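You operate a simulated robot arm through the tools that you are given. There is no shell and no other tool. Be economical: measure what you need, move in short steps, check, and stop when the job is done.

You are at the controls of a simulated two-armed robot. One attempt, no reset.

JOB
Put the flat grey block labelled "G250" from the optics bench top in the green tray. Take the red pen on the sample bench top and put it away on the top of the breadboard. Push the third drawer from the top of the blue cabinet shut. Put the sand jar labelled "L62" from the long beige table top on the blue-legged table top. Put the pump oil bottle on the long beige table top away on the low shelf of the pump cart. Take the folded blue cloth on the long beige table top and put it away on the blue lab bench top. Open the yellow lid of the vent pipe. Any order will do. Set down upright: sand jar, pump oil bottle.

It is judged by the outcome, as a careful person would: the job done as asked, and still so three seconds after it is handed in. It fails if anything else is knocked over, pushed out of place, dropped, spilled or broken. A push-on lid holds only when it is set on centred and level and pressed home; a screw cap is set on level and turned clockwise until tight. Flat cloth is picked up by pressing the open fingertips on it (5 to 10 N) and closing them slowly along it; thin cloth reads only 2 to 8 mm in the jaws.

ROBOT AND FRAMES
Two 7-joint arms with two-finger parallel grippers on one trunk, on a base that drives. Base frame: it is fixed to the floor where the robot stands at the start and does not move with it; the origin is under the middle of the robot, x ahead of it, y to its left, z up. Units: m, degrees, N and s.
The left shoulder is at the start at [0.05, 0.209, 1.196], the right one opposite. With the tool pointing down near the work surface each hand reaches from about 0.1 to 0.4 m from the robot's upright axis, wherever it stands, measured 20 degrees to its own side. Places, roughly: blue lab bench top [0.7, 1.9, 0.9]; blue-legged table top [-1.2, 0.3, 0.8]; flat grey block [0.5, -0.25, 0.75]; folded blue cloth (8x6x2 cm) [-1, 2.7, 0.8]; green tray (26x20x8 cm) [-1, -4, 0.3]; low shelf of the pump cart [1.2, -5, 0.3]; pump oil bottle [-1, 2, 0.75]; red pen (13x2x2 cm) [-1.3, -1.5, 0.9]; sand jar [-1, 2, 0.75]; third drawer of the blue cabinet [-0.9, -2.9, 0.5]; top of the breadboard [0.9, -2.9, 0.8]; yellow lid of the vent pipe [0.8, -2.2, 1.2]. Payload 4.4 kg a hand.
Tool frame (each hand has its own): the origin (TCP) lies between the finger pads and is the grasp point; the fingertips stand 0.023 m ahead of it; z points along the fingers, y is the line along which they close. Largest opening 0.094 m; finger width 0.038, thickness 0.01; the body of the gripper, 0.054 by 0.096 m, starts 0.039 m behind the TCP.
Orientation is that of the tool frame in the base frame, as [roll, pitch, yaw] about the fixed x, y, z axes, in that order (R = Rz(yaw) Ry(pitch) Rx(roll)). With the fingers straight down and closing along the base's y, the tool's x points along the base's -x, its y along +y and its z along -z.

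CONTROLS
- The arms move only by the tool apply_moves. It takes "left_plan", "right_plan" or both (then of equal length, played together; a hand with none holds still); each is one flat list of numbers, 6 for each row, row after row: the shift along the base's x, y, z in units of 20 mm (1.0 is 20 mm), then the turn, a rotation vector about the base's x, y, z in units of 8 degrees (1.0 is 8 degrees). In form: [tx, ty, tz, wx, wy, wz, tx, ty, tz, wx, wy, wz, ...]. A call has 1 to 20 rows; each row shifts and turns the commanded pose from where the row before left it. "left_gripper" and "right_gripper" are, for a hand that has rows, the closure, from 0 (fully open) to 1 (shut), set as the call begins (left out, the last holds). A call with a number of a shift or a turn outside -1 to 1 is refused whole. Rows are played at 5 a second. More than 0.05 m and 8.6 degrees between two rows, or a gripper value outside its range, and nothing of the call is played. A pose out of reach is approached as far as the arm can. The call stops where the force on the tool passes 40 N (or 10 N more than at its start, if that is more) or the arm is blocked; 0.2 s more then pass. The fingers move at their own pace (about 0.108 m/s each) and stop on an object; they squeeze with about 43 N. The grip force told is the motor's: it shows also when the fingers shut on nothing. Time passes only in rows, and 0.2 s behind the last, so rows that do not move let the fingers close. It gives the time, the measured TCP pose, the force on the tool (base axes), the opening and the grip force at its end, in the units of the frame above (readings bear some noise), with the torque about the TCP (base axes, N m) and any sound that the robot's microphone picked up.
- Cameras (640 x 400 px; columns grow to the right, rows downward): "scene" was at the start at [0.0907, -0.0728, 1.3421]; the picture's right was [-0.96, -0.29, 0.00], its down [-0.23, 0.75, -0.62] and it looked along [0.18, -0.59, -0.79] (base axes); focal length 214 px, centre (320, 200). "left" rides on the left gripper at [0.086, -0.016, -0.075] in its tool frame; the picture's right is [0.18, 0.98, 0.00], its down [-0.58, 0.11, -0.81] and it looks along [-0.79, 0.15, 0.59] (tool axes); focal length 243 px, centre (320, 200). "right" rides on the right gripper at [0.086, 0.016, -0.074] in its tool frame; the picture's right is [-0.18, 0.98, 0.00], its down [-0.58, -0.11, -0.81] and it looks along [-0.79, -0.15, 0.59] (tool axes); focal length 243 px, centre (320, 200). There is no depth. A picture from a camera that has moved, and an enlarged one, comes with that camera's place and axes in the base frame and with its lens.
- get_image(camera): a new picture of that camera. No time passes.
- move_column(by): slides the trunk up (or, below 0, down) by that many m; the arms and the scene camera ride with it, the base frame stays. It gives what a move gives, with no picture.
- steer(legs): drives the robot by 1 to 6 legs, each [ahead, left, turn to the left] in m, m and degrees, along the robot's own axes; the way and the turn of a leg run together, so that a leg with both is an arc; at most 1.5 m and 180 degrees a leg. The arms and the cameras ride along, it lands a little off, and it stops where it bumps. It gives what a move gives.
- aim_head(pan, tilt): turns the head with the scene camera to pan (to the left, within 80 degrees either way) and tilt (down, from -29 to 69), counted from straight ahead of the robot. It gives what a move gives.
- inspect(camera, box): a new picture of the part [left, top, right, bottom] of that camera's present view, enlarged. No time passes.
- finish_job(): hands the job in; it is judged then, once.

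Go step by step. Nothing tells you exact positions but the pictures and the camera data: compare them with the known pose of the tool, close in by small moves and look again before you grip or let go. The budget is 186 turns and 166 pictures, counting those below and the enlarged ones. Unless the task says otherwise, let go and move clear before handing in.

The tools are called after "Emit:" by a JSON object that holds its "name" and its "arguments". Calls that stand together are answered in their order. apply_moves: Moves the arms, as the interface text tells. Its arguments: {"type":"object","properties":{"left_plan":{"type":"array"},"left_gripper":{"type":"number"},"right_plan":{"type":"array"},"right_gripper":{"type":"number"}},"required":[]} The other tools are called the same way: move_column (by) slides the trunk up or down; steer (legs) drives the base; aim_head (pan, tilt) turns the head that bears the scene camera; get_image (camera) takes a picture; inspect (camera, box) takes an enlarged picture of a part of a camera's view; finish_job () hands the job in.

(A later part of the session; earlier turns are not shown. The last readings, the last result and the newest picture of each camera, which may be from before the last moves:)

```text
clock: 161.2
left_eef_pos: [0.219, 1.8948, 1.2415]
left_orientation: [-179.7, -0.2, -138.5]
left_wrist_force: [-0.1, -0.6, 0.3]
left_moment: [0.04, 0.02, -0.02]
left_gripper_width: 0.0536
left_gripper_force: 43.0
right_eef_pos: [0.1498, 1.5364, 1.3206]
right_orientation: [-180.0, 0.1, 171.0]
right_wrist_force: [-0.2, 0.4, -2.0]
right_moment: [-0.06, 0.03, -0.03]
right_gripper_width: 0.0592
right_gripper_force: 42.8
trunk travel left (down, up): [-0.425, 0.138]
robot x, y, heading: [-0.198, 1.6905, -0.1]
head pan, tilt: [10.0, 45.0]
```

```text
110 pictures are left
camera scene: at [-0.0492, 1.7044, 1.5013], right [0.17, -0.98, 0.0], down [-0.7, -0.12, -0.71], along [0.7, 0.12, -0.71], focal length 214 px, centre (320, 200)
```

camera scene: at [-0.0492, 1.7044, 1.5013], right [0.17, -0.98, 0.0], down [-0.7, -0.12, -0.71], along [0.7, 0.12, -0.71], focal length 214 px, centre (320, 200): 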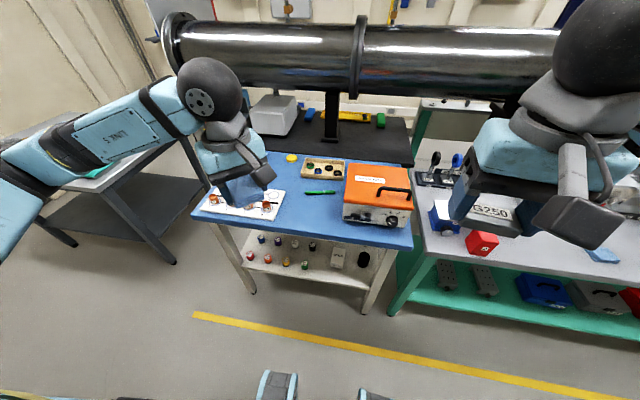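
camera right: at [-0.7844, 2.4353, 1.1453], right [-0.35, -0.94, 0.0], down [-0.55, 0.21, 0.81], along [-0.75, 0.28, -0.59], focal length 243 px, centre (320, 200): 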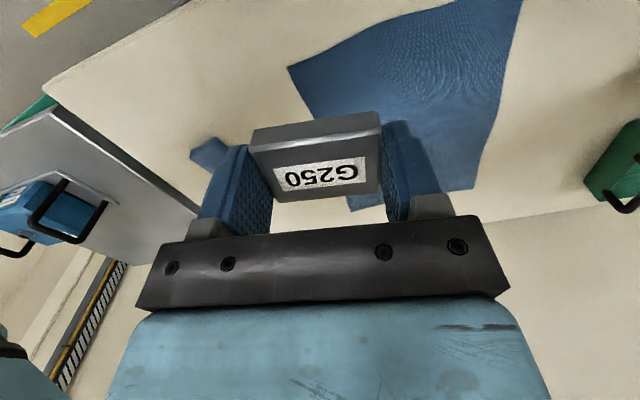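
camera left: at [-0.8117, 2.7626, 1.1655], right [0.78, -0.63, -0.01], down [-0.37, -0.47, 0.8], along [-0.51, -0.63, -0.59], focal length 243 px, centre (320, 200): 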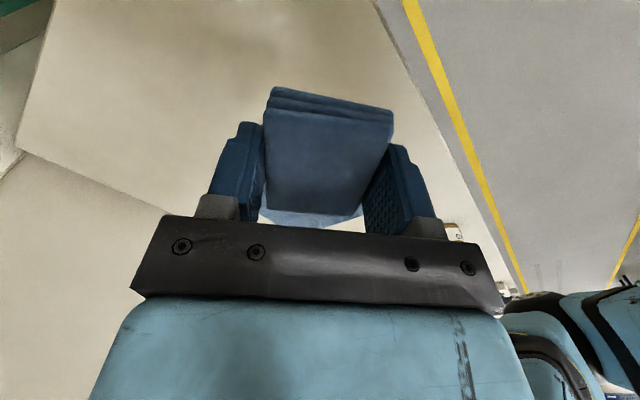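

Emit:
{"name": "steer", "arguments": {"legs": [[0.17, 0, 0]]}}

Emit:
{"name": "apply_moves", "arguments": {"left_plan": [0.3, -0.386, -1, 0, 0, -0.47, 0.3, -0.386, -1, 0, 0, -0.47, 0.3, -0.386, -1, 0, 0, -0.47, 0.3, -0.386, -1, 0, 0, -0.47, 0.3, -0.386, -1, 0, 0, -0.47, 0.3, -0.386, -1, 0, 0, -0.47, 0.3, -0.386, -1, 0, 0, -0.47, 0.3, -0.386, -1, 0, 0, -0.47, 0.3, -0.386, -1, 0, 0, -0.47, 0.3, -0.386, -1, 0, 0, -0.47, 0.3, -0.386, -1, 0, 0, -0.47]}}

Emit:
{"name": "get_image", "arguments": {"camera": "scene"}}

Emit:
{"name": "get_image", "arguments": {"camera": "left"}}

```text
clock: 162.7
left_eef_pos: [0.384, 1.8952, 1.2411]
left_orientation: [-179.6, -0.2, -138.4]
left_wrist_force: [-0.1, 0.1, 0.3]
left_moment: [-0.02, -0.03, 0.03]
left_gripper_width: 0.0535
left_gripper_force: 43.2
right_eef_pos: [0.3184, 1.5373, 1.322]
right_orientation: [180.0, 0.0, 171.0]
right_wrist_force: [-0.8, -0.1, -0.8]
right_moment: [-0.03, 0.01, 0.02]
right_gripper_width: 0.0591
right_gripper_force: 42.8
trunk travel left (down, up): [-0.425, 0.138]
robot x, y, heading: [-0.0286, 1.6958, -0.1]
head pan, tilt: [10.0, 45.0]
```

```text
clock: 165.1
left_eef_pos: [0.4515, 1.8117, 1.0204]
left_orientation: [-179.8, -0.2, -179.7]
left_wrist_force: [-0.4, -0.3, 0.1]
left_moment: [0.02, -0.02, 0.0]
left_gripper_width: 0.0537
left_gripper_force: 43.5
right_eef_pos: [0.3183, 1.5362, 1.3219]
right_orientation: [-180.0, 0.0, 171.0]
right_wrist_force: [-0.6, -0.8, -1.9]
right_moment: [0.03, 0.01, -0.01]
right_gripper_width: 0.0595
right_gripper_force: 42.5
trunk travel left (down, up): [-0.425, 0.138]
robot x, y, heading: [-0.0296, 1.6912, -0.1]
head pan, tilt: [10.0, 45.0]
```

```text
109 pictures are left
camera scene: at [0.1187, 1.7046, 1.5013], right [0.17, -0.98, 0.0], down [-0.7, -0.12, -0.71], along [0.7, 0.12, -0.71], focal length 214 px, centre (320, 200)
```

scene: 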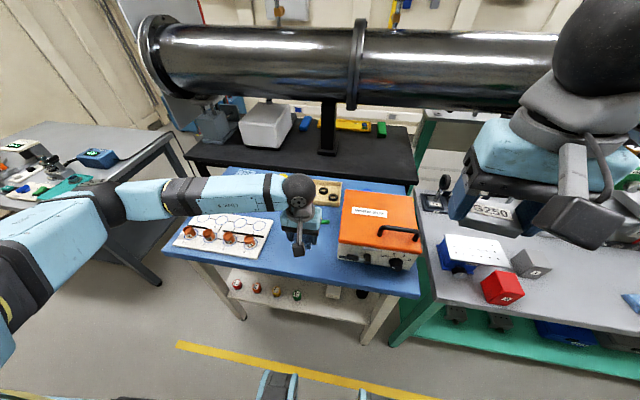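

```text
108 pictures are left
camera left: at [0.3647, 1.7948, 1.0949], right [-0.19, 0.98, 0.0], down [0.58, 0.12, 0.8], along [0.79, 0.15, -0.59], focal length 243 px, centre (320, 200)
```

left: 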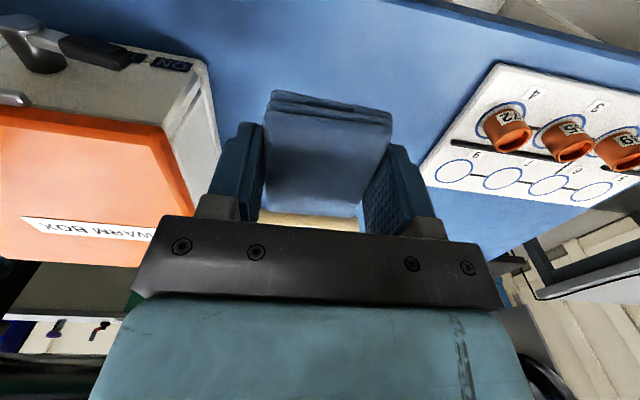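

Emit:
{"name": "apply_moves", "arguments": {"left_plan": [0, 0.5, -1, 0, 0, 0, 0, 0.5, -1, 0, 0, 0, 0, 0, -1, 0, 0, 0, 0, 0, -0.6, 0, 0, 0]}}

Emit:
{"name": "inspect", "arguments": {"camera": "scene", "box": [230, 150, 390, 290]}}

Emit:
{"name": "get_image", "arguments": {"camera": "left"}}

```text
clock: 166.1
left_eef_pos: [0.4504, 1.8309, 0.949]
left_orientation: [-179.8, -0.3, -179.7]
left_wrist_force: [-0.5, 0.0, -0.9]
left_moment: [0.01, 0.0, -0.01]
left_gripper_width: 0.0534
left_gripper_force: 43.2
right_eef_pos: [0.3191, 1.5375, 1.3206]
right_orientation: [180.0, 0.0, 171.0]
right_wrist_force: [-0.5, 1.4, -0.2]
right_moment: [0.0, 0.03, 0.0]
right_gripper_width: 0.0592
right_gripper_force: 42.7
trunk travel left (down, up): [-0.425, 0.138]
robot x, y, heading: [-0.0297, 1.6887, 0.2]
head pan, tilt: [10.0, 45.0]
```

```text
2.86 times, centred on (310, 220) of scene
camera zoom: at [0.1185, 1.7049, 1.5013], right [0.17, -0.98, 0.0], down [-0.7, -0.12, -0.71], along [0.7, 0.12, -0.71], focal length 613 px, centre (349, 143)
```

zoom: 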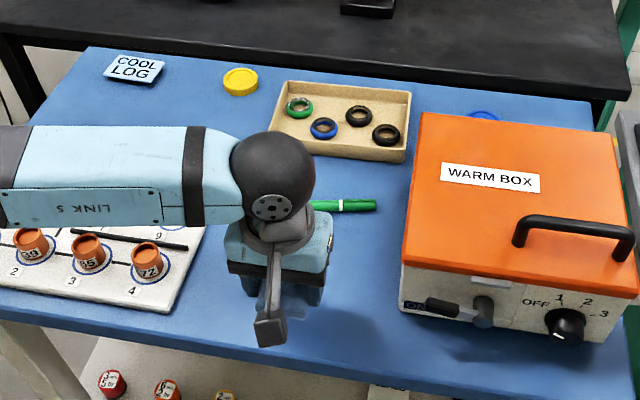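

```text
106 pictures are left
camera left: at [0.3646, 1.8152, 1.023], right [-0.19, 0.98, -0.01], down [0.58, 0.12, 0.8], along [0.79, 0.15, -0.59], focal length 243 px, centre (320, 200)
```

left: 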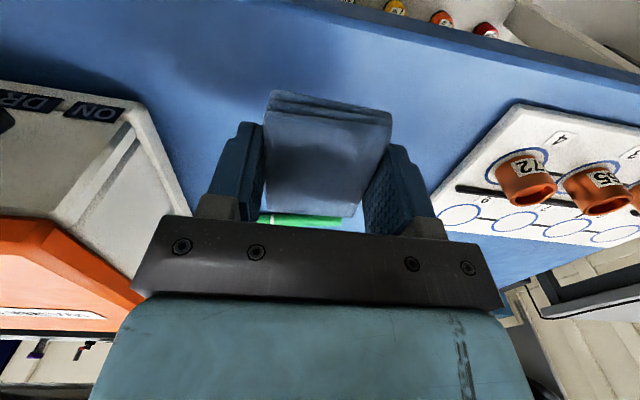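

Emit:
{"name": "apply_moves", "arguments": {"left_plan": [0, 0, -0.3, 0, 0, 0, 0, 0, -0.3, 0, 0, 0, 0, 0, -0.3, 0, 0, 0]}}

Emit:
{"name": "apply_moves", "arguments": {"left_plan": [0, 0, -0.2, 0, 0, 0, 0, 0, -0.2, 0, 0, 0]}}

Emit:
{"name": "apply_moves", "arguments": {"left_plan": [0, 0, -0.15, 0, 0, 0, 0, 0, -0.15, 0, 0, 0]}}

```text
clock: 166.9
left_eef_pos: [0.4526, 1.831, 0.9315]
left_orientation: [-179.6, -0.2, -179.7]
left_wrist_force: [0.1, 0.7, -1.0]
left_moment: [0.0, -0.02, 0.01]
left_gripper_width: 0.0539
left_gripper_force: 43.1
right_eef_pos: [0.3185, 1.5358, 1.3197]
right_orientation: [-180.0, 0.0, 171.0]
right_wrist_force: [-0.3, 0.4, -1.2]
right_moment: [-0.03, -0.01, 0.03]
right_gripper_width: 0.059
right_gripper_force: 43.1
trunk travel left (down, up): [-0.425, 0.138]
robot x, y, heading: [-0.0304, 1.6874, 0.1]
head pan, tilt: [10.0, 45.0]
```

```text
clock: 167.5
left_eef_pos: [0.4521, 1.8314, 0.9253]
left_orientation: [-179.7, -0.2, -179.7]
left_wrist_force: [0.5, 0.3, -0.5]
left_moment: [0.01, -0.01, 0.01]
left_gripper_width: 0.0538
left_gripper_force: 43.0
right_eef_pos: [0.3175, 1.5364, 1.3203]
right_orientation: [180.0, 0.1, 170.9]
right_wrist_force: [-0.3, 0.5, -1.0]
right_moment: [-0.01, 0.03, 0.01]
right_gripper_width: 0.0589
right_gripper_force: 43.5
trunk travel left (down, up): [-0.425, 0.138]
robot x, y, heading: [-0.0255, 1.6926, -0.1]
head pan, tilt: [10.0, 45.0]
```

```text
clock: 168.1
left_eef_pos: [0.4525, 1.8311, 0.9176]
left_orientation: [-179.7, -0.1, -179.7]
left_wrist_force: [0.7, -0.1, -0.6]
left_moment: [0.02, -0.01, 0.02]
left_gripper_width: 0.0536
left_gripper_force: 42.9
right_eef_pos: [0.3169, 1.5364, 1.3206]
right_orientation: [179.9, 0.0, 171.0]
right_wrist_force: [-0.1, -0.5, -1.2]
right_moment: [0.01, 0.0, 0.0]
right_gripper_width: 0.0591
right_gripper_force: 42.6
trunk travel left (down, up): [-0.425, 0.138]
robot x, y, heading: [-0.0292, 1.6879, 0.1]
head pan, tilt: [10.0, 45.0]
```

Emit:
{"name": "apply_moves", "arguments": {"left_plan": [0, 0, -0.15, 0, 0, 0, 0, 0, -0.15, 0, 0, 0, 0, 0, -0.15, 0, 0, 0]}}

Emit:
{"name": "get_image", "arguments": {"camera": "left"}}

```text
clock: 168.9
left_eef_pos: [0.4512, 1.8319, 0.9084]
left_orientation: [-179.6, -0.1, -179.6]
left_wrist_force: [-0.6, 0.5, 0.2]
left_moment: [0.03, -0.04, 0.01]
left_gripper_width: 0.0539
left_gripper_force: 43.3
right_eef_pos: [0.3183, 1.5366, 1.3208]
right_orientation: [179.9, 0.0, 170.9]
right_wrist_force: [-0.5, 0.2, -1.4]
right_moment: [-0.01, -0.01, -0.01]
right_gripper_width: 0.0592
right_gripper_force: 43.1
trunk travel left (down, up): [-0.425, 0.138]
robot x, y, heading: [-0.03, 1.6926, 0.2]
head pan, tilt: [10.0, 45.0]
```

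```text
105 pictures are left
camera left: at [0.3654, 1.8149, 0.9821], right [-0.19, 0.98, 0.0], down [0.58, 0.12, 0.8], along [0.79, 0.15, -0.59], focal length 243 px, centre (320, 200)
```

left: 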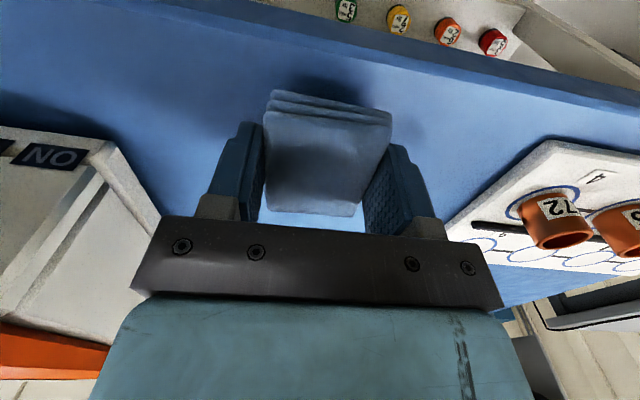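

Emit:
{"name": "apply_moves", "arguments": {"left_plan": [0, 0, -0.15, 0, 0, 0, 0, 0, -0.15, 0, 0, 0, 0, 0, -0.15, 0, 0, 0]}}

Emit:
{"name": "apply_moves", "arguments": {"left_plan": [0, 0, -0.15, 0, 0, 0, 0, 0, -0.15, 0, 0, 0]}}

Emit:
{"name": "get_image", "arguments": {"camera": "left"}}

```text
clock: 169.7
left_eef_pos: [0.4527, 1.8304, 0.8998]
left_orientation: [-179.6, -0.2, -179.6]
left_wrist_force: [0.2, 0.4, -0.1]
left_moment: [0.04, -0.02, 0.01]
left_gripper_width: 0.0538
left_gripper_force: 42.9
right_eef_pos: [0.3172, 1.5353, 1.3195]
right_orientation: [-180.0, 0.0, 171.0]
right_wrist_force: [0.0, -0.2, -1.7]
right_moment: [-0.03, -0.01, 0.02]
right_gripper_width: 0.0591
right_gripper_force: 43.4
trunk travel left (down, up): [-0.425, 0.138]
robot x, y, heading: [-0.0295, 1.6924, -0.1]
head pan, tilt: [10.0, 45.0]
```

```text
clock: 170.3
left_eef_pos: [0.4526, 1.8317, 0.8937]
left_orientation: [-179.8, -0.1, -179.7]
left_wrist_force: [-0.2, -0.1, -0.4]
left_moment: [-0.01, -0.01, 0.01]
left_gripper_width: 0.0535
left_gripper_force: 42.8
right_eef_pos: [0.3188, 1.5363, 1.3188]
right_orientation: [179.9, 0.0, 171.0]
right_wrist_force: [-0.7, -0.3, 0.1]
right_moment: [0.0, 0.01, 0.0]
right_gripper_width: 0.0591
right_gripper_force: 42.8
trunk travel left (down, up): [-0.425, 0.138]
robot x, y, heading: [-0.0298, 1.6935, 0.2]
head pan, tilt: [10.0, 45.0]
```

```text
104 pictures are left
camera left: at [0.3656, 1.8154, 0.9669], right [-0.19, 0.98, 0.0], down [0.58, 0.12, 0.8], along [0.79, 0.15, -0.59], focal length 243 px, centre (320, 200)
```

left: 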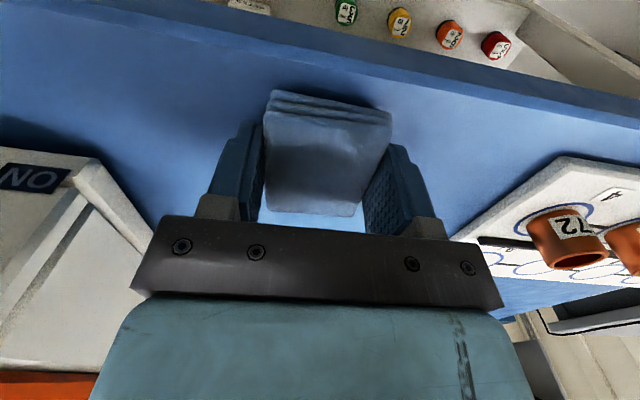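

Emit:
{"name": "apply_moves", "arguments": {"left_plan": [0.9, 0, 0, 0, 0, 0, 0.9, 0, 0, 0, 0, 0, 0, 0, -0.15, 0, 0, 0, 0, 0, -0.15, 0, 0, 0]}}

Emit:
{"name": "apply_moves", "arguments": {"left_plan": [0, 0, -0.15, 0, 0, 0, 0, 0, -0.15, 0, 0, 0, 0, 0, -0.15, 0, 0, 0]}}

Emit:
{"name": "get_image", "arguments": {"camera": "left"}}

```text
clock: 171.3
left_eef_pos: [0.4891, 1.8322, 0.8878]
left_orientation: [-179.7, -0.1, -179.7]
left_wrist_force: [-0.4, -0.2, 0.6]
left_moment: [0.0, 0.0, -0.02]
left_gripper_width: 0.0539
left_gripper_force: 43.1
right_eef_pos: [0.3172, 1.5363, 1.3202]
right_orientation: [180.0, 0.0, 171.0]
right_wrist_force: [-0.4, 0.8, -0.8]
right_moment: [0.04, -0.01, -0.02]
right_gripper_width: 0.0592
right_gripper_force: 43.7
trunk travel left (down, up): [-0.425, 0.138]
robot x, y, heading: [-0.0329, 1.689, 0.0]
head pan, tilt: [10.0, 45.0]
```

```text
clock: 172.1
left_eef_pos: [0.489, 1.8305, 0.8831]
left_orientation: [-179.6, 0.2, -179.7]
left_wrist_force: [-3.2, 7.2, 33.2]
left_moment: [1.22, 0.81, -0.08]
left_gripper_width: 0.0536
left_gripper_force: 42.8
right_eef_pos: [0.3154, 1.5356, 1.3209]
right_orientation: [179.9, 0.2, 171.1]
right_wrist_force: [0.2, 0.7, -0.9]
right_moment: [0.0, 0.0, 0.04]
right_gripper_width: 0.0593
right_gripper_force: 43.1
trunk travel left (down, up): [-0.425, 0.138]
robot x, y, heading: [-0.0327, 1.6909, 0.1]
head pan, tilt: [10.0, 45.0]
```

```text
103 pictures are left
camera left: at [0.4013, 1.8149, 0.9563], right [-0.19, 0.98, -0.01], down [0.58, 0.12, 0.81], along [0.79, 0.15, -0.59], focal length 243 px, centre (320, 200)
```

left: 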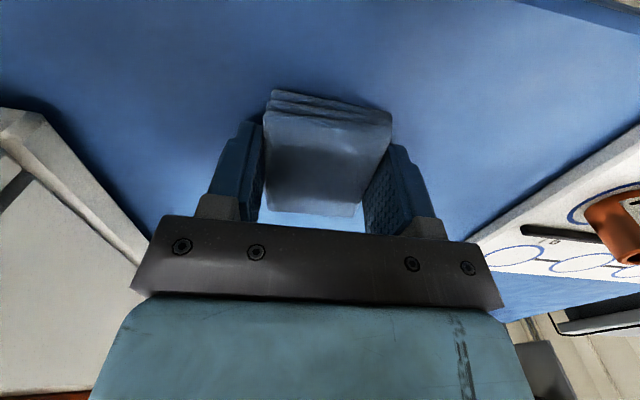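

Contact (bench top ≈0.86). Release and rise straight up.

Emit:
{"name": "apply_moves", "arguments": {"left_plan": [0, 0, 0.1, 0, 0, 0]}}

Emit:
{"name": "apply_moves", "arguments": {"left_plan": [0, 0, 0, 0, 0, 0, 0, 0, 0, 0, 0, 0, 0, 0, 0, 0, 0, 0], "left_gripper": 0}}

Emit:
{"name": "apply_moves", "arguments": {"left_plan": [0, 0, 0.5, 0, 0, 0, 0, 0, 1, 0, 0, 0, 0, 0, 1, 0, 0, 0, 0, 0, 1, 0, 0, 0, 0, 0, 1, 0, 0, 0, 0, 0, 1, 0, 0, 0, 0, 0, 1, 0, 0, 0, 0, 0, 1, 0, 0, 0, 0, 0, 1, 0, 0, 0, -0.5, 0.5, 1, 0, 0, 0, -0.5, 0.5, 1, 0, 0, 0, -0.5, 0.5, 1, 0, 0, 0, -1, 0.5, 1, 0, 0, 0, -1, 0.5, 1, 0, 0, 0, -1, 0.5, 1, 0, 0, 0, -1, 0.5, 1, 0, 0, 0]}}

Emit:
{"name": "get_image", "arguments": {"camera": "scene"}}

```text
clock: 172.5
left_eef_pos: [0.4888, 1.8303, 0.8839]
left_orientation: [-179.5, -0.1, -179.7]
left_wrist_force: [1.8, 4.2, 28.0]
left_moment: [1.02, 0.34, 0.11]
left_gripper_width: 0.0539
left_gripper_force: 42.6
right_eef_pos: [0.3156, 1.5359, 1.3212]
right_orientation: [-180.0, 0.1, 170.9]
right_wrist_force: [0.0, 0.2, -1.5]
right_moment: [0.0, 0.03, -0.01]
right_gripper_width: 0.0591
right_gripper_force: 43.0
trunk travel left (down, up): [-0.425, 0.138]
robot x, y, heading: [-0.0333, 1.6916, 0.1]
head pan, tilt: [10.0, 45.0]
```

```text
clock: 173.3
left_eef_pos: [0.4865, 1.828, 0.8826]
left_orientation: [-179.8, 0.0, -179.8]
left_wrist_force: [0.9, -23.5, 23.9]
left_moment: [0.57, -0.37, -0.36]
left_gripper_width: 0.0836
left_gripper_force: 0.0
right_eef_pos: [0.3163, 1.5324, 1.3208]
right_orientation: [179.8, 0.2, 171.0]
right_wrist_force: [0.4, 0.2, -1.3]
right_moment: [-0.02, -0.04, 0.0]
right_gripper_width: 0.0589
right_gripper_force: 43.3
trunk travel left (down, up): [-0.425, 0.138]
robot x, y, heading: [-0.03, 1.6936, 0.2]
head pan, tilt: [10.0, 45.0]
```

```text
clock: 176.7
left_eef_pos: [0.3725, 1.901, 1.1908]
left_orientation: [-179.7, -0.1, -179.8]
left_wrist_force: [-0.1, -1.2, -0.5]
left_moment: [0.03, -0.03, 0.0]
left_gripper_width: 0.0942
left_gripper_force: 0.0
right_eef_pos: [0.3176, 1.5372, 1.3205]
right_orientation: [180.0, 0.0, 171.0]
right_wrist_force: [-0.7, -0.3, -1.0]
right_moment: [0.0, 0.0, -0.02]
right_gripper_width: 0.0592
right_gripper_force: 43.1
trunk travel left (down, up): [-0.425, 0.138]
robot x, y, heading: [-0.0307, 1.6906, 0.3]
head pan, tilt: [10.0, 45.0]
```

```text
102 pictures are left
camera scene: at [0.1174, 1.7052, 1.5014], right [0.17, -0.98, 0.0], down [-0.7, -0.12, -0.71], along [0.7, 0.12, -0.71], focal length 214 px, centre (320, 200)
```

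scene: 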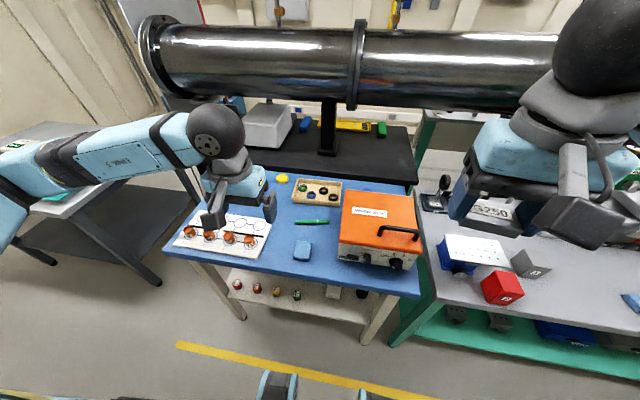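

Emit:
{"name": "inspect", "arguments": {"camera": "scene", "box": [230, 150, 390, 290]}}

```text
2.86 times, centred on (310, 220) of scene
camera zoom: at [0.1174, 1.7052, 1.5014], right [0.17, -0.98, 0.0], down [-0.7, -0.12, -0.71], along [0.7, 0.12, -0.71], focal length 613 px, centre (349, 143)
```

zoom: 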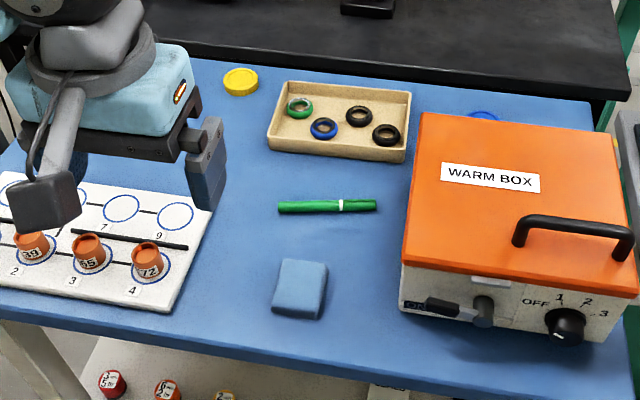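

Cloth is on the blue lab bench, nothing disturbed. Next the pump oil bottle: turn back to the beige table.

Emit:
{"name": "steer", "arguments": {"legs": [[-0.2, 0, 0], [0, 0, 180], [0, -0.7, 0], [0.22, 0, 0]]}}

Emit:
{"name": "move_column", "arguments": {"by": -0.12}}

Emit:
{"name": "aim_head", "arguments": {"pan": 20, "tilt": 45}}

Emit:
{"name": "get_image", "arguments": {"camera": "scene"}}

Emit:
{"name": "get_image", "arguments": {"camera": "left"}}

```text
clock: 193.1
left_eef_pos: [-0.8403, 2.2003, 1.1914]
left_orientation: [-179.6, -0.3, -0.5]
left_wrist_force: [-0.8, 1.1, -0.2]
left_moment: [-0.01, 0.02, 0.01]
left_gripper_width: 0.094
left_gripper_force: 0.0
right_eef_pos: [-0.7766, 2.5633, 1.3218]
right_orientation: [180.0, 0.0, -9.8]
right_wrist_force: [-0.1, 0.5, -0.1]
right_moment: [0.02, 0.01, 0.02]
right_gripper_width: 0.0592
right_gripper_force: 43.4
trunk travel left (down, up): [-0.425, 0.138]
robot x, y, heading: [-0.4343, 2.4001, 178.9]
head pan, tilt: [10.0, 45.0]
```

```text
clock: 194.6
left_eef_pos: [-0.8413, 2.2007, 1.0687]
left_orientation: [-179.6, -0.2, -0.7]
left_wrist_force: [-0.3, -0.4, 0.9]
left_moment: [-0.03, -0.01, 0.0]
left_gripper_width: 0.0942
left_gripper_force: 0.1
right_eef_pos: [-0.7773, 2.5625, 1.2011]
right_orientation: [180.0, 0.1, -9.8]
right_wrist_force: [0.2, -0.4, -1.2]
right_moment: [-0.02, 0.02, 0.01]
right_gripper_width: 0.0592
right_gripper_force: 42.8
trunk travel left (down, up): [-0.305, 0.258]
robot x, y, heading: [-0.4315, 2.4023, 179.1]
head pan, tilt: [10.0, 45.0]
```

```text
clock: 195.3
left_eef_pos: [-0.8404, 2.2, 1.0701]
left_orientation: [-179.6, -0.1, -0.6]
left_wrist_force: [-0.1, -0.1, 0.2]
left_moment: [0.0, 0.01, -0.02]
left_gripper_width: 0.0942
left_gripper_force: 0.0
right_eef_pos: [-0.7779, 2.5643, 1.2004]
right_orientation: [-180.0, 0.0, -9.8]
right_wrist_force: [0.0, 0.4, -0.8]
right_moment: [-0.04, 0.03, -0.02]
right_gripper_width: 0.0591
right_gripper_force: 42.6
trunk travel left (down, up): [-0.305, 0.258]
robot x, y, heading: [-0.4332, 2.4034, 179.4]
head pan, tilt: [20.0, 45.0]
```

```text
100 pictures are left
camera scene: at [-0.5758, 2.3771, 1.3813], right [-0.33, 0.94, 0.0], down [0.67, 0.23, -0.71], along [-0.67, -0.23, -0.71], focal length 214 px, centre (320, 200)
```

scene: 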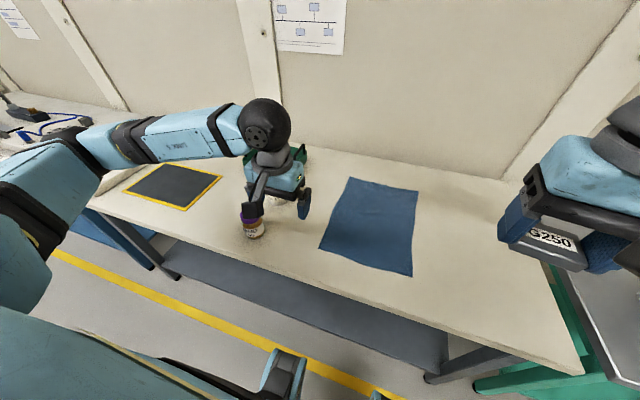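

```text
99 pictures are left
camera left: at [-0.7546, 2.2151, 1.1439], right [0.17, -0.98, -0.01], down [-0.59, -0.11, 0.8], along [-0.79, -0.14, -0.59], focal length 243 px, centre (320, 200)
```

left: 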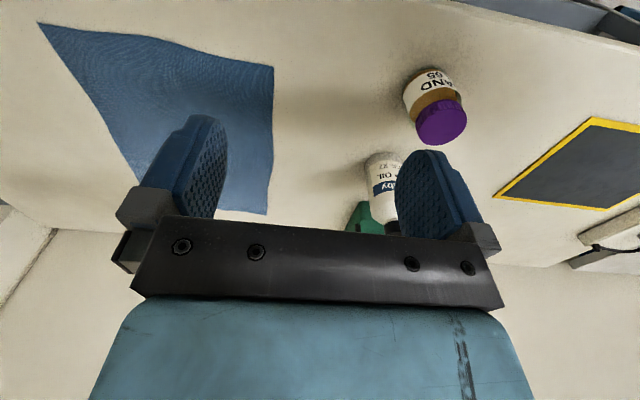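

Emit:
{"name": "apply_moves", "arguments": {"left_plan": [-0.725, -0.433, -0.479, 0, 0, 0.95, -0.725, -0.433, -0.479, 0, 0, 0.95, -0.725, -0.433, -0.479, 0, 0, 0.95, -0.725, -0.433, -0.479, 0, 0, 0.95, -0.725, -0.433, -0.479, 0, 0, 0.95, -0.725, -0.433, -0.479, 0, 0, 0.95, -0.725, -0.433, -0.479, -0.663, 0.663, 0, -0.725, -0.433, -0.479, -0.663, 0.663, 0, -0.725, -0.433, -0.479, -0.663, 0.663, 0, -0.725, -0.433, -0.479, -0.663, 0.663, 0, -0.725, -0.433, -0.479, -0.663, 0.663, 0, -0.725, -0.433, -0.479, -0.663, 0.663, 0], "left_gripper": 0}}

Emit:
{"name": "get_image", "arguments": {"camera": "left"}}

Emit:
{"name": "inspect", "arguments": {"camera": "scene", "box": [180, 100, 340, 260]}}

```text
clock: 197.9
left_eef_pos: [-1.0155, 2.0954, 0.9542]
left_orientation: [-179.8, 44.8, 45.0]
left_wrist_force: [0.2, 0.1, 0.3]
left_moment: [-0.02, -0.01, -0.03]
left_gripper_width: 0.0941
left_gripper_force: 0.0
right_eef_pos: [-0.7782, 2.5638, 1.2002]
right_orientation: [-180.0, -0.1, -9.8]
right_wrist_force: [-0.8, -0.2, -1.5]
right_moment: [0.03, 0.01, -0.01]
right_gripper_width: 0.0591
right_gripper_force: 43.0
trunk travel left (down, up): [-0.305, 0.258]
robot x, y, heading: [-0.4294, 2.402, 179.2]
head pan, tilt: [20.0, 45.0]
```

```text
98 pictures are left
camera left: at [-0.9457, 2.1871, 0.9453], right [0.78, -0.61, -0.13], down [0.19, 0.03, 0.98], along [-0.59, -0.79, 0.14], focal length 243 px, centre (320, 200)
```

left: 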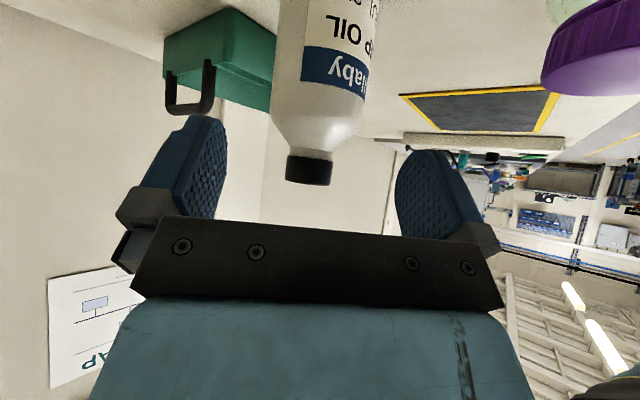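

```text
2.50 times, centred on (260, 180) of scene
camera zoom: at [-0.5761, 2.3769, 1.3813], right [-0.33, 0.94, 0.0], down [0.67, 0.23, -0.71], along [-0.67, -0.23, -0.71], focal length 536 px, centre (470, 250)
```

zoom: 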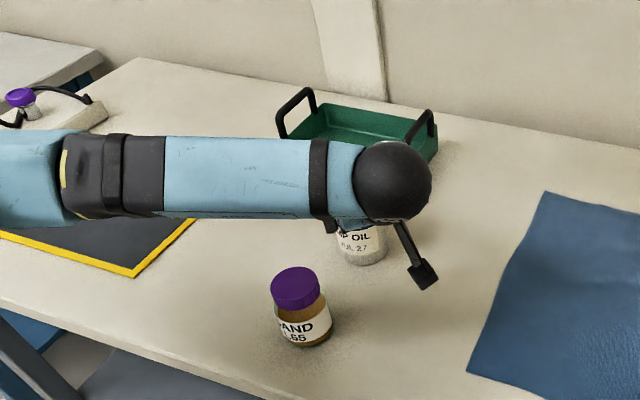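

Emit:
{"name": "apply_moves", "arguments": {"left_plan": [-0.6, -0.6, -0.1, 0, 0, 0, -0.6, -0.6, -0.1, 0, 0, 0, -0.6, -0.6, -0.1, 0, 0, 0, -0.6, -0.6, -0.1, 0, 0, 0, -0.55, -0.55, 0, 0, 0, 0]}}

Emit:
{"name": "get_image", "arguments": {"camera": "left"}}

```text
clock: 199.1
left_eef_pos: [-1.0734, 2.0356, 0.9471]
left_orientation: [-179.7, 44.7, 45.0]
left_wrist_force: [-0.2, -0.3, 0.3]
left_moment: [0.01, 0.04, -0.01]
left_gripper_width: 0.0939
left_gripper_force: 0.0
right_eef_pos: [-0.7781, 2.563, 1.2001]
right_orientation: [180.0, 0.0, -9.8]
right_wrist_force: [-0.1, 0.5, -1.0]
right_moment: [0.0, 0.02, -0.05]
right_gripper_width: 0.0589
right_gripper_force: 43.1
trunk travel left (down, up): [-0.305, 0.258]
robot x, y, heading: [-0.4315, 2.4018, 179.5]
head pan, tilt: [20.0, 45.0]
```

```text
96 pictures are left
camera left: at [-1.0041, 2.1281, 0.9374], right [0.78, -0.61, -0.13], down [0.19, 0.03, 0.98], along [-0.59, -0.8, 0.14], focal length 243 px, centre (320, 200)
```

left: 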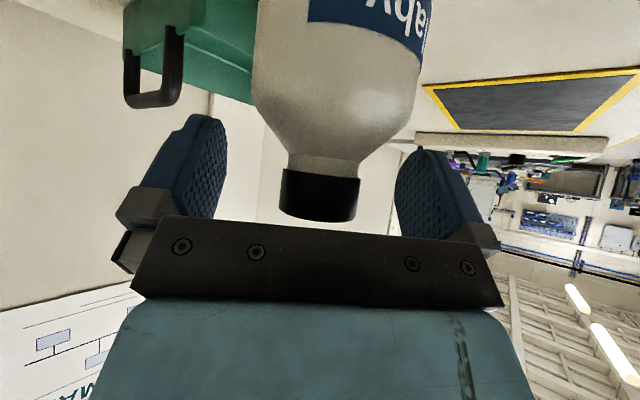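

Emit:
{"name": "apply_moves", "arguments": {"left_plan": [0, 0, 0, 0, 0, 0, 0, 0, 0, 0, 0, 0, 0, 0, 0, 0, 0, 0, 0, 0, 0, 0, 0, 0], "left_gripper": 1}}

Emit:
{"name": "apply_moves", "arguments": {"left_plan": [0, 0, 0.5, 0, 0, 0, 0, 0, 1, 0, 0, 0, 0, 0, 1, 0, 0, 0, 0, 0, 1, 0, 0, 0]}}

Emit:
{"name": "get_image", "arguments": {"camera": "left"}}

Emit:
{"name": "inspect", "arguments": {"camera": "scene", "box": [160, 60, 360, 260]}}

```text
clock: 200.1
left_eef_pos: [-1.0722, 2.0365, 0.9456]
left_orientation: [-179.7, 44.8, 45.0]
left_wrist_force: [0.8, -1.9, -0.2]
left_moment: [-0.06, 0.16, 0.03]
left_gripper_width: 0.0697
left_gripper_force: 43.1
right_eef_pos: [-0.7782, 2.5627, 1.1996]
right_orientation: [180.0, 0.0, -9.8]
right_wrist_force: [-0.3, 0.0, -1.3]
right_moment: [-0.01, 0.01, 0.0]
right_gripper_width: 0.059
right_gripper_force: 43.1
trunk travel left (down, up): [-0.305, 0.258]
robot x, y, heading: [-0.4333, 2.4054, 179.1]
head pan, tilt: [20.0, 45.0]
```

```text
clock: 201.1
left_eef_pos: [-1.0749, 2.037, 1.0178]
left_orientation: [-179.8, 44.9, 45.0]
left_wrist_force: [-0.1, -0.5, -5.3]
left_moment: [0.01, -0.02, 0.01]
left_gripper_width: 0.0695
left_gripper_force: 43.5
right_eef_pos: [-0.7783, 2.564, 1.2007]
right_orientation: [180.0, -0.1, -9.8]
right_wrist_force: [-0.3, -0.8, -1.0]
right_moment: [0.01, 0.01, -0.01]
right_gripper_width: 0.0593
right_gripper_force: 42.8
trunk travel left (down, up): [-0.305, 0.258]
robot x, y, heading: [-0.4325, 2.3992, 179.4]
head pan, tilt: [20.0, 45.0]
```

```text
95 pictures are left
camera left: at [-1.0058, 2.1283, 1.0081], right [0.78, -0.61, -0.13], down [0.19, 0.03, 0.98], along [-0.59, -0.79, 0.14], focal length 243 px, centre (320, 200)
```

left: 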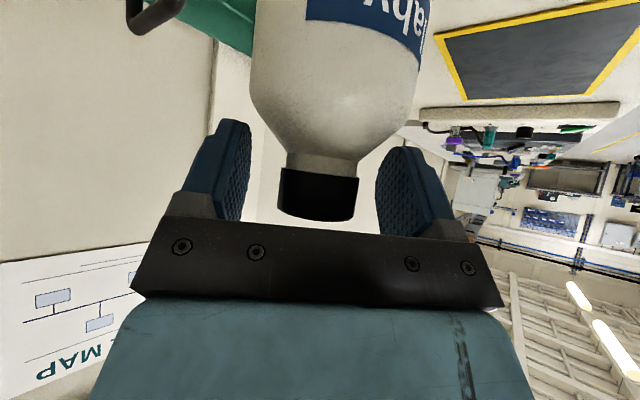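

```text
2.00 times, centred on (260, 160) of scene
camera zoom: at [-0.576, 2.377, 1.3812], right [-0.33, 0.94, 0.0], down [0.67, 0.23, -0.71], along [-0.67, -0.23, -0.71], focal length 429 px, centre (440, 280)
```

zoom: 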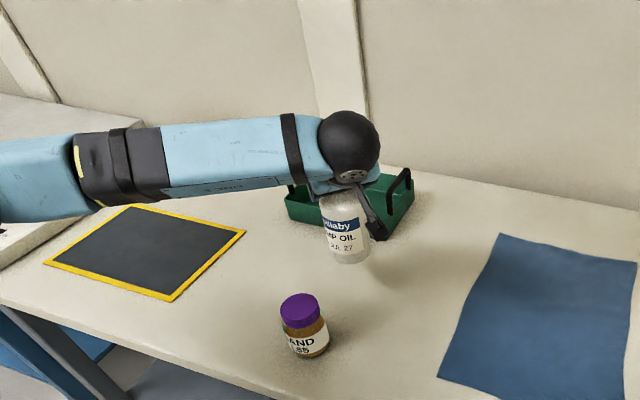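

Bottle is held (5 N, bottom clear). Retract it and drive south down the aisle.

Emit:
{"name": "apply_moves", "arguments": {"left_plan": [0, 0, 1, 0, 0, 0, 0, 0, 1, 0, 0, 0, 0, 0, 1, 0, 0, 0, 0, 0, 1, 0, 0, 0, 0, 0, 1, 0, 0, 0, 0.5, 0, 1, 0, 0, 0, 1, 0, 0, 0, 0, 0, 1, 0, 0, 0, 0, 0, 1, 0, 0, 0, 0, 0, 1, 0, 0, 0, 0, 0, 1, 0, 0, 0, 0, 0, 1, 0, 0, 0, 0, 0, 1, 0, 0, 0, 0, 0, 1, 0, 0, 0, 0, 0]}}

Emit:
{"name": "steer", "arguments": {"legs": [[-0.19, 0, 0], [0, 0, 90], [1.5, 0, 0], [1.3, 0, 0]]}}

Emit:
{"name": "aim_head", "arguments": {"pan": 0, "tilt": 20}}

Emit:
{"name": "get_image", "arguments": {"camera": "scene"}}

```text
clock: 204.1
left_eef_pos: [-0.9021, 2.0358, 1.1362]
left_orientation: [-179.6, 44.8, 44.9]
left_wrist_force: [0.7, -0.6, -4.4]
left_moment: [-0.01, 0.01, -0.04]
left_gripper_width: 0.0369
left_gripper_force: 42.7
right_eef_pos: [-0.7782, 2.5637, 1.2005]
right_orientation: [-179.9, 0.0, -9.8]
right_wrist_force: [0.6, -0.1, -1.9]
right_moment: [0.0, 0.01, 0.0]
right_gripper_width: 0.0591
right_gripper_force: 42.7
trunk travel left (down, up): [-0.305, 0.258]
robot x, y, heading: [-0.433, 2.4007, 179.0]
head pan, tilt: [20.0, 45.0]
```

```text
clock: 222.7
left_eef_pos: [0.0217, -0.8972, 1.1368]
left_orientation: [-179.7, 44.8, 134.2]
left_wrist_force: [0.0, -0.4, -5.4]
left_moment: [0.02, 0.0, -0.02]
left_gripper_width: 0.0361
left_gripper_force: 43.2
right_eef_pos: [-0.5034, -0.7648, 1.1998]
right_orientation: [-179.9, 0.0, 79.4]
right_wrist_force: [0.5, 0.4, -1.0]
right_moment: [0.01, 0.02, 0.03]
right_gripper_width: 0.0589
right_gripper_force: 42.8
trunk travel left (down, up): [-0.305, 0.258]
robot x, y, heading: [-0.3408, -0.422, -91.9]
head pan, tilt: [20.0, 45.0]
```

```text
clock: 223.6
left_eef_pos: [0.0213, -0.8968, 1.1357]
left_orientation: [-179.6, 44.8, 134.2]
left_wrist_force: [0.3, 0.3, -4.6]
left_moment: [0.03, 0.0, 0.01]
left_gripper_width: 0.0365
left_gripper_force: 42.9
right_eef_pos: [-0.5032, -0.7663, 1.2001]
right_orientation: [-180.0, 0.0, 79.4]
right_wrist_force: [-0.2, 0.0, -0.8]
right_moment: [0.0, 0.0, 0.02]
right_gripper_width: 0.0592
right_gripper_force: 43.1
trunk travel left (down, up): [-0.305, 0.258]
robot x, y, heading: [-0.3373, -0.4225, -91.6]
head pan, tilt: [0.0, 20.0]
```

```text
93 pictures are left
camera scene: at [-0.3419, -0.5833, 1.4198], right [-1.0, 0.03, 0.0], down [0.01, 0.34, -0.94], along [-0.03, -0.94, -0.34], focal length 214 px, centre (320, 200)
```

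scene: 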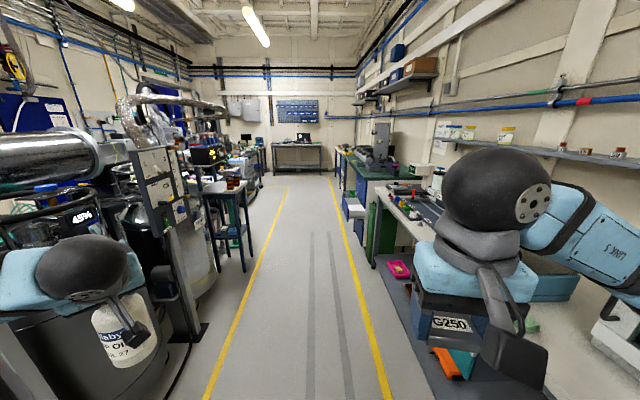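

Emit:
{"name": "get_image", "arguments": {"camera": "left"}}

Emit:
{"name": "inspect", "arguments": {"camera": "scene", "box": [190, 90, 430, 250]}}

```text
92 pictures are left
camera left: at [-0.069, -0.8261, 1.1274], right [0.62, 0.78, -0.13], down [-0.03, 0.19, 0.98], along [0.79, -0.6, 0.14], focal length 243 px, centre (320, 200)
```

left: 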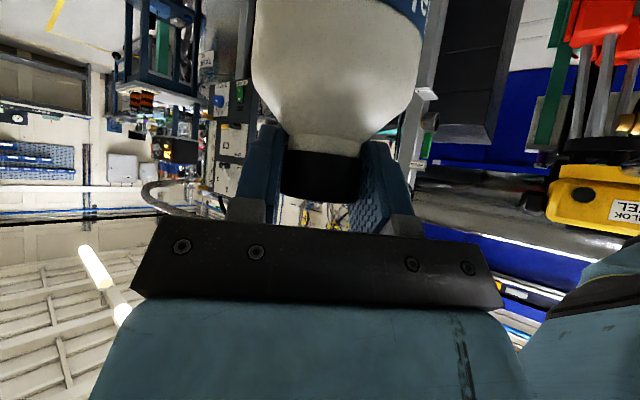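

```text
2.50 times, centred on (310, 170) of scene
camera zoom: at [-0.3419, -0.5833, 1.4198], right [-1.0, 0.03, 0.0], down [0.01, 0.34, -0.94], along [-0.03, -0.94, -0.34], focal length 536 px, centre (345, 275)
```

zoom: 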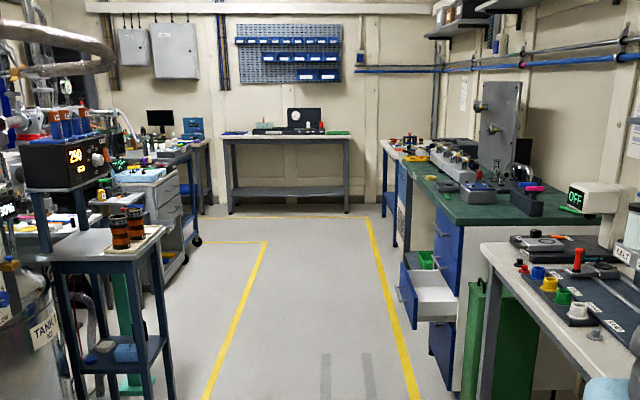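

Emit:
{"name": "apply_moves", "arguments": {"left_plan": [-1, 0, 0, 0, 0, 0, -1, 0, 0, 0, 0, 0, -1, 0, 0, 0, 0, 0, -1, 0, 0, 0, 0, 0]}}

Emit:
{"name": "steer", "arguments": {"legs": [[0, 0.1, 1.8], [1.5, 0, 0], [1.4, 0, 0]]}}

Emit:
{"name": "aim_head", "arguments": {"pan": -35, "tilt": 35}}

Emit:
{"name": "get_image", "arguments": {"camera": "scene"}}

Emit:
{"name": "aim_head", "arguments": {"pan": 30, "tilt": 35}}

Emit:
{"name": "get_image", "arguments": {"camera": "scene"}}

```text
clock: 224.6
left_eef_pos: [-0.0593, -0.8969, 1.1365]
left_orientation: [-179.8, 44.8, 134.0]
left_wrist_force: [0.2, -0.6, -4.8]
left_moment: [0.03, 0.01, 0.01]
left_gripper_width: 0.0363
left_gripper_force: 42.6
right_eef_pos: [-0.5045, -0.7652, 1.2002]
right_orientation: [-180.0, -0.1, 79.4]
right_wrist_force: [-0.2, -0.5, -0.9]
right_moment: [0.03, -0.02, 0.01]
right_gripper_width: 0.059
right_gripper_force: 42.9
trunk travel left (down, up): [-0.305, 0.258]
robot x, y, heading: [-0.3358, -0.4193, -91.5]
head pan, tilt: [0.0, 20.0]
```

```text
clock: 230.8
left_eef_pos: [0.079, -1.9367, 1.136]
left_orientation: [179.6, 44.8, 138.3]
left_wrist_force: [-0.4, 0.1, -5.4]
left_moment: [-0.01, 0.03, -0.02]
left_gripper_width: 0.0362
left_gripper_force: 42.8
right_eef_pos: [-0.3828, -1.8305, 1.2017]
right_orientation: [179.6, 0.2, 82.6]
right_wrist_force: [0.0, -0.8, -1.4]
right_moment: [0.03, -0.02, -0.01]
right_gripper_width: 0.059
right_gripper_force: 43.0
trunk travel left (down, up): [-0.305, 0.258]
robot x, y, heading: [-0.2309, -1.4837, -88.6]
head pan, tilt: [0.0, 20.0]
stopped in leg 2: the robot was blocked; the commanded pose is now the measured one
```

```text
clock: 231.8
left_eef_pos: [0.0777, -1.937, 1.1371]
left_orientation: [179.8, 44.9, 138.2]
left_wrist_force: [-0.8, -0.2, -4.2]
left_moment: [0.01, 0.02, 0.01]
left_gripper_width: 0.0363
left_gripper_force: 42.8
right_eef_pos: [-0.383, -1.8267, 1.202]
right_orientation: [179.6, 0.3, 82.2]
right_wrist_force: [-0.1, 0.0, -0.4]
right_moment: [-0.03, -0.01, -0.01]
right_gripper_width: 0.0587
right_gripper_force: 42.5
trunk travel left (down, up): [-0.305, 0.258]
robot x, y, heading: [-0.2355, -1.4865, -88.7]
head pan, tilt: [-35.0, 35.0]
```

```text
90 pictures are left
camera scene: at [-0.2829, -1.6165, 1.3971], right [-0.83, 0.55, -0.01], down [0.32, 0.47, -0.82], along [-0.45, -0.69, -0.57], focal length 214 px, centre (320, 200)
```

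scene: 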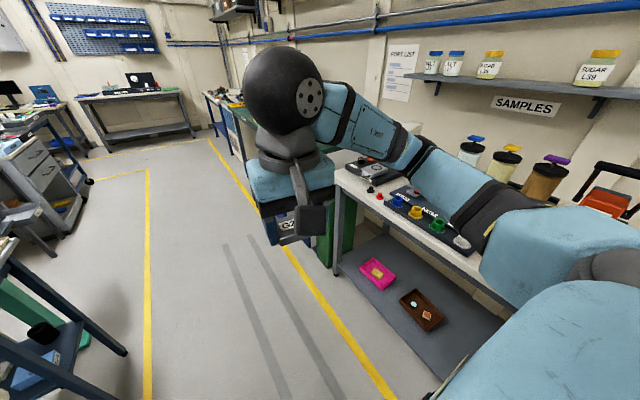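

```text
clock: 233.1
left_eef_pos: [0.0778, -1.9375, 1.1368]
left_orientation: [179.9, 44.9, 138.3]
left_wrist_force: [-0.1, 0.1, -4.6]
left_moment: [0.02, 0.01, 0.01]
left_gripper_width: 0.0363
left_gripper_force: 43.0
right_eef_pos: [-0.3826, -1.828, 1.2024]
right_orientation: [179.8, 0.4, 82.3]
right_wrist_force: [0.2, -0.1, -0.8]
right_moment: [-0.02, -0.04, 0.01]
right_gripper_width: 0.059
right_gripper_force: 42.6
trunk travel left (down, up): [-0.305, 0.258]
robot x, y, heading: [-0.233, -1.4859, -88.6]
head pan, tilt: [30.0, 35.0]
```

```text
89 pictures are left
camera scene: at [-0.1884, -1.6182, 1.3973], right [-0.85, -0.52, 0.0], down [-0.29, 0.48, -0.82], along [0.43, -0.7, -0.57], focal length 214 px, centre (320, 200)
```

scene: 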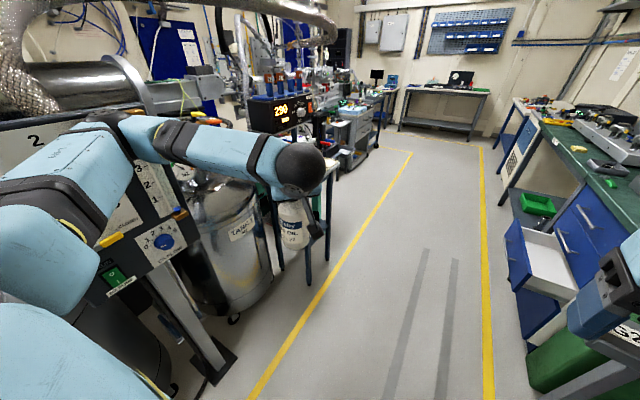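

The base was blocked; I check which arm touched something.

Emit:
{"name": "aim_head", "arguments": {"pan": 80, "tilt": 35}}

Emit:
{"name": "get_image", "arguments": {"camera": "scene"}}

Emit:
{"name": "aim_head", "arguments": {"pan": -80, "tilt": 35}}

Emit:
{"name": "get_image", "arguments": {"camera": "scene"}}

```text
clock: 234.3
left_eef_pos: [0.0762, -1.9374, 1.1369]
left_orientation: [179.9, 45.0, 138.3]
left_wrist_force: [-0.3, 0.0, -4.5]
left_moment: [0.03, 0.02, 0.0]
left_gripper_width: 0.0362
left_gripper_force: 43.0
right_eef_pos: [-0.3825, -1.8282, 1.2017]
right_orientation: [179.7, 0.2, 82.3]
right_wrist_force: [0.3, -0.7, -1.5]
right_moment: [0.05, 0.01, 0.02]
right_gripper_width: 0.0591
right_gripper_force: 43.4
trunk travel left (down, up): [-0.305, 0.258]
robot x, y, heading: [-0.2333, -1.483, -88.8]
head pan, tilt: [80.0, 35.0]
```

```text
88 pictures are left
camera scene: at [-0.1471, -1.5564, 1.397], right [-0.15, -0.99, 0.01], down [-0.56, 0.08, -0.82], along [0.81, -0.13, -0.57], focal length 214 px, centre (320, 200)
```

scene: 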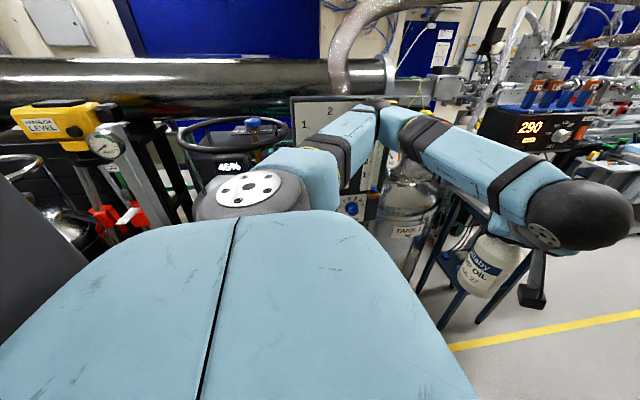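

```text
clock: 236.8
left_eef_pos: [0.0774, -1.9367, 1.1356]
left_orientation: [179.9, 44.9, 138.2]
left_wrist_force: [-0.9, 0.0, -6.0]
left_moment: [0.04, 0.0, -0.03]
left_gripper_width: 0.0359
left_gripper_force: 42.8
right_eef_pos: [-0.3831, -1.8272, 1.2015]
right_orientation: [179.7, 0.2, 82.2]
right_wrist_force: [0.3, -0.8, -1.0]
right_moment: [0.0, -0.01, 0.02]
right_gripper_width: 0.059
right_gripper_force: 43.3
trunk travel left (down, up): [-0.305, 0.258]
robot x, y, heading: [-0.2322, -1.4856, -88.4]
head pan, tilt: [-80.0, 35.0]
```

```text
87 pictures are left
camera scene: at [-0.3206, -1.5604, 1.3963], right [-0.2, 0.98, -0.01], down [0.57, 0.11, -0.82], along [-0.8, -0.17, -0.58], focal length 214 px, centre (320, 200)
```

scene: 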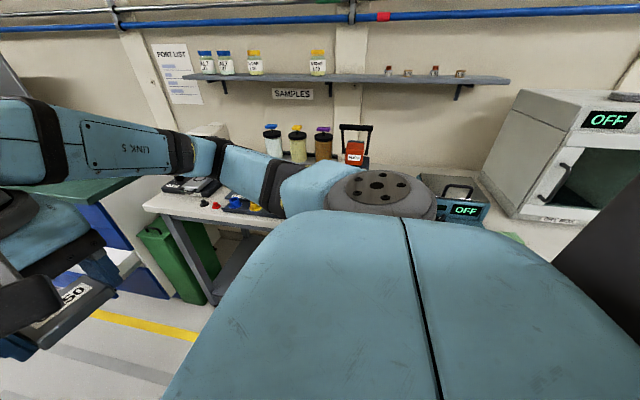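

Left elbow met the panel. I back off, face the -x side, and travel sideways instead (slimmer profile).

Emit:
{"name": "steer", "arguments": {"legs": [[-0.3, 0, 0], [0, 0, -91.5], [-0.1, 0, 0], [0, 1.3, 0], [0, 1.3, 0]]}}

Emit:
{"name": "aim_head", "arguments": {"pan": 15, "tilt": 35}}

Emit:
{"name": "get_image", "arguments": {"camera": "scene"}}

```text
clock: 238.1
left_eef_pos: [0.0628, -1.8282, 1.1359]
left_orientation: [179.4, 44.7, 136.6]
left_wrist_force: [-0.3, 0.0, -5.3]
left_moment: [0.0, 0.03, -0.01]
left_gripper_width: 0.0355
left_gripper_force: 42.9
right_eef_pos: [-0.3904, -1.7163, 1.1984]
right_orientation: [179.7, -0.2, 82.1]
right_wrist_force: [0.6, 0.3, -1.2]
right_moment: [0.02, 0.02, -0.03]
right_gripper_width: 0.059
right_gripper_force: 43.1
trunk travel left (down, up): [-0.305, 0.258]
robot x, y, heading: [-0.2388, -1.3651, -89.1]
head pan, tilt: [-80.0, 35.0]
stopped in leg 1: the robot was blocked; the commanded pose is now the measured one
```

```text
clock: 239.8
left_eef_pos: [0.0635, -1.8305, 1.1349]
left_orientation: [179.1, 44.7, 136.7]
left_wrist_force: [0.0, 0.0, -4.5]
left_moment: [-0.01, -0.02, 0.0]
left_gripper_width: 0.0357
left_gripper_force: 42.6
right_eef_pos: [-0.3913, -1.7197, 1.1984]
right_orientation: [179.4, -0.2, 82.2]
right_wrist_force: [-0.6, 0.1, -0.9]
right_moment: [-0.01, -0.01, 0.01]
right_gripper_width: 0.0591
right_gripper_force: 43.3
trunk travel left (down, up): [-0.305, 0.258]
robot x, y, heading: [-0.2379, -1.3655, -88.9]
head pan, tilt: [15.0, 35.0]
```

```text
86 pictures are left
camera scene: at [-0.2184, -1.5214, 1.3959], right [-0.96, -0.28, -0.01], down [-0.15, 0.55, -0.82], along [0.23, -0.79, -0.57], focal length 214 px, centre (320, 200)
```

scene: 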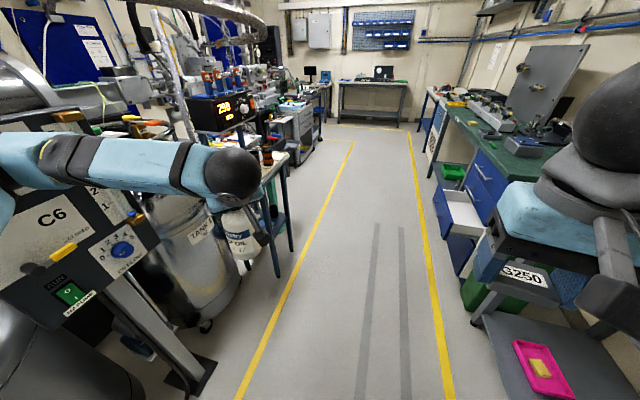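

Emit:
{"name": "steer", "arguments": {"legs": [[0.03, 0, 0], [0, -0.18, 0]]}}

Emit:
{"name": "aim_head", "arguments": {"pan": 75, "tilt": 35}}

Emit:
{"name": "get_image", "arguments": {"camera": "scene"}}

```text
clock: 240.5
left_eef_pos: [0.0627, -1.8305, 1.1342]
left_orientation: [179.5, 44.5, 136.5]
left_wrist_force: [0.2, -0.1, -5.3]
left_moment: [0.0, -0.03, 0.01]
left_gripper_width: 0.0357
left_gripper_force: 42.9
right_eef_pos: [-0.3883, -1.7183, 1.1993]
right_orientation: [179.6, -0.1, 82.0]
right_wrist_force: [-0.5, 0.6, -0.9]
right_moment: [-0.01, 0.01, 0.03]
right_gripper_width: 0.0593
right_gripper_force: 43.0
trunk travel left (down, up): [-0.305, 0.258]
robot x, y, heading: [-0.2367, -1.3719, -89.2]
head pan, tilt: [15.0, 35.0]
stopped in leg 1: the robot was blocked; the commanded pose is now the measured one
```

```text
clock: 241.8
left_eef_pos: [0.0627, -1.8332, 1.1334]
left_orientation: [179.2, 44.6, 136.6]
left_wrist_force: [-0.3, -0.1, -4.3]
left_moment: [0.0, 0.03, -0.03]
left_gripper_width: 0.0358
left_gripper_force: 43.4
right_eef_pos: [-0.3892, -1.7204, 1.199]
right_orientation: [179.6, -0.2, 82.1]
right_wrist_force: [-0.4, -0.3, -1.5]
right_moment: [0.01, -0.02, -0.02]
right_gripper_width: 0.0592
right_gripper_force: 43.0
trunk travel left (down, up): [-0.305, 0.258]
robot x, y, heading: [-0.2364, -1.3719, -89.1]
head pan, tilt: [75.0, 35.0]
```

```text
85 pictures are left
camera scene: at [-0.1556, -1.4598, 1.3964], right [-0.24, -0.97, 0.0], down [-0.55, 0.14, -0.82], along [0.8, -0.2, -0.57], focal length 214 px, centre (320, 200)
```

scene: 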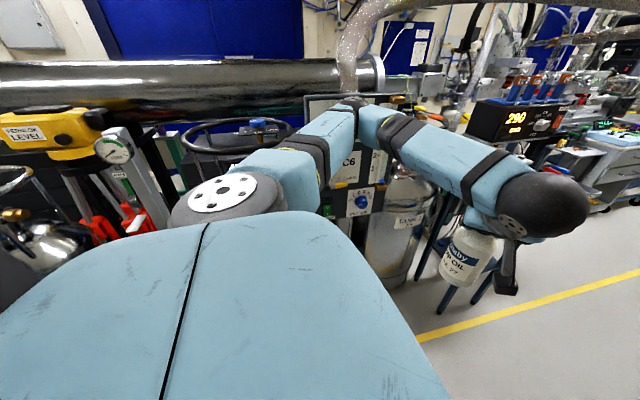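

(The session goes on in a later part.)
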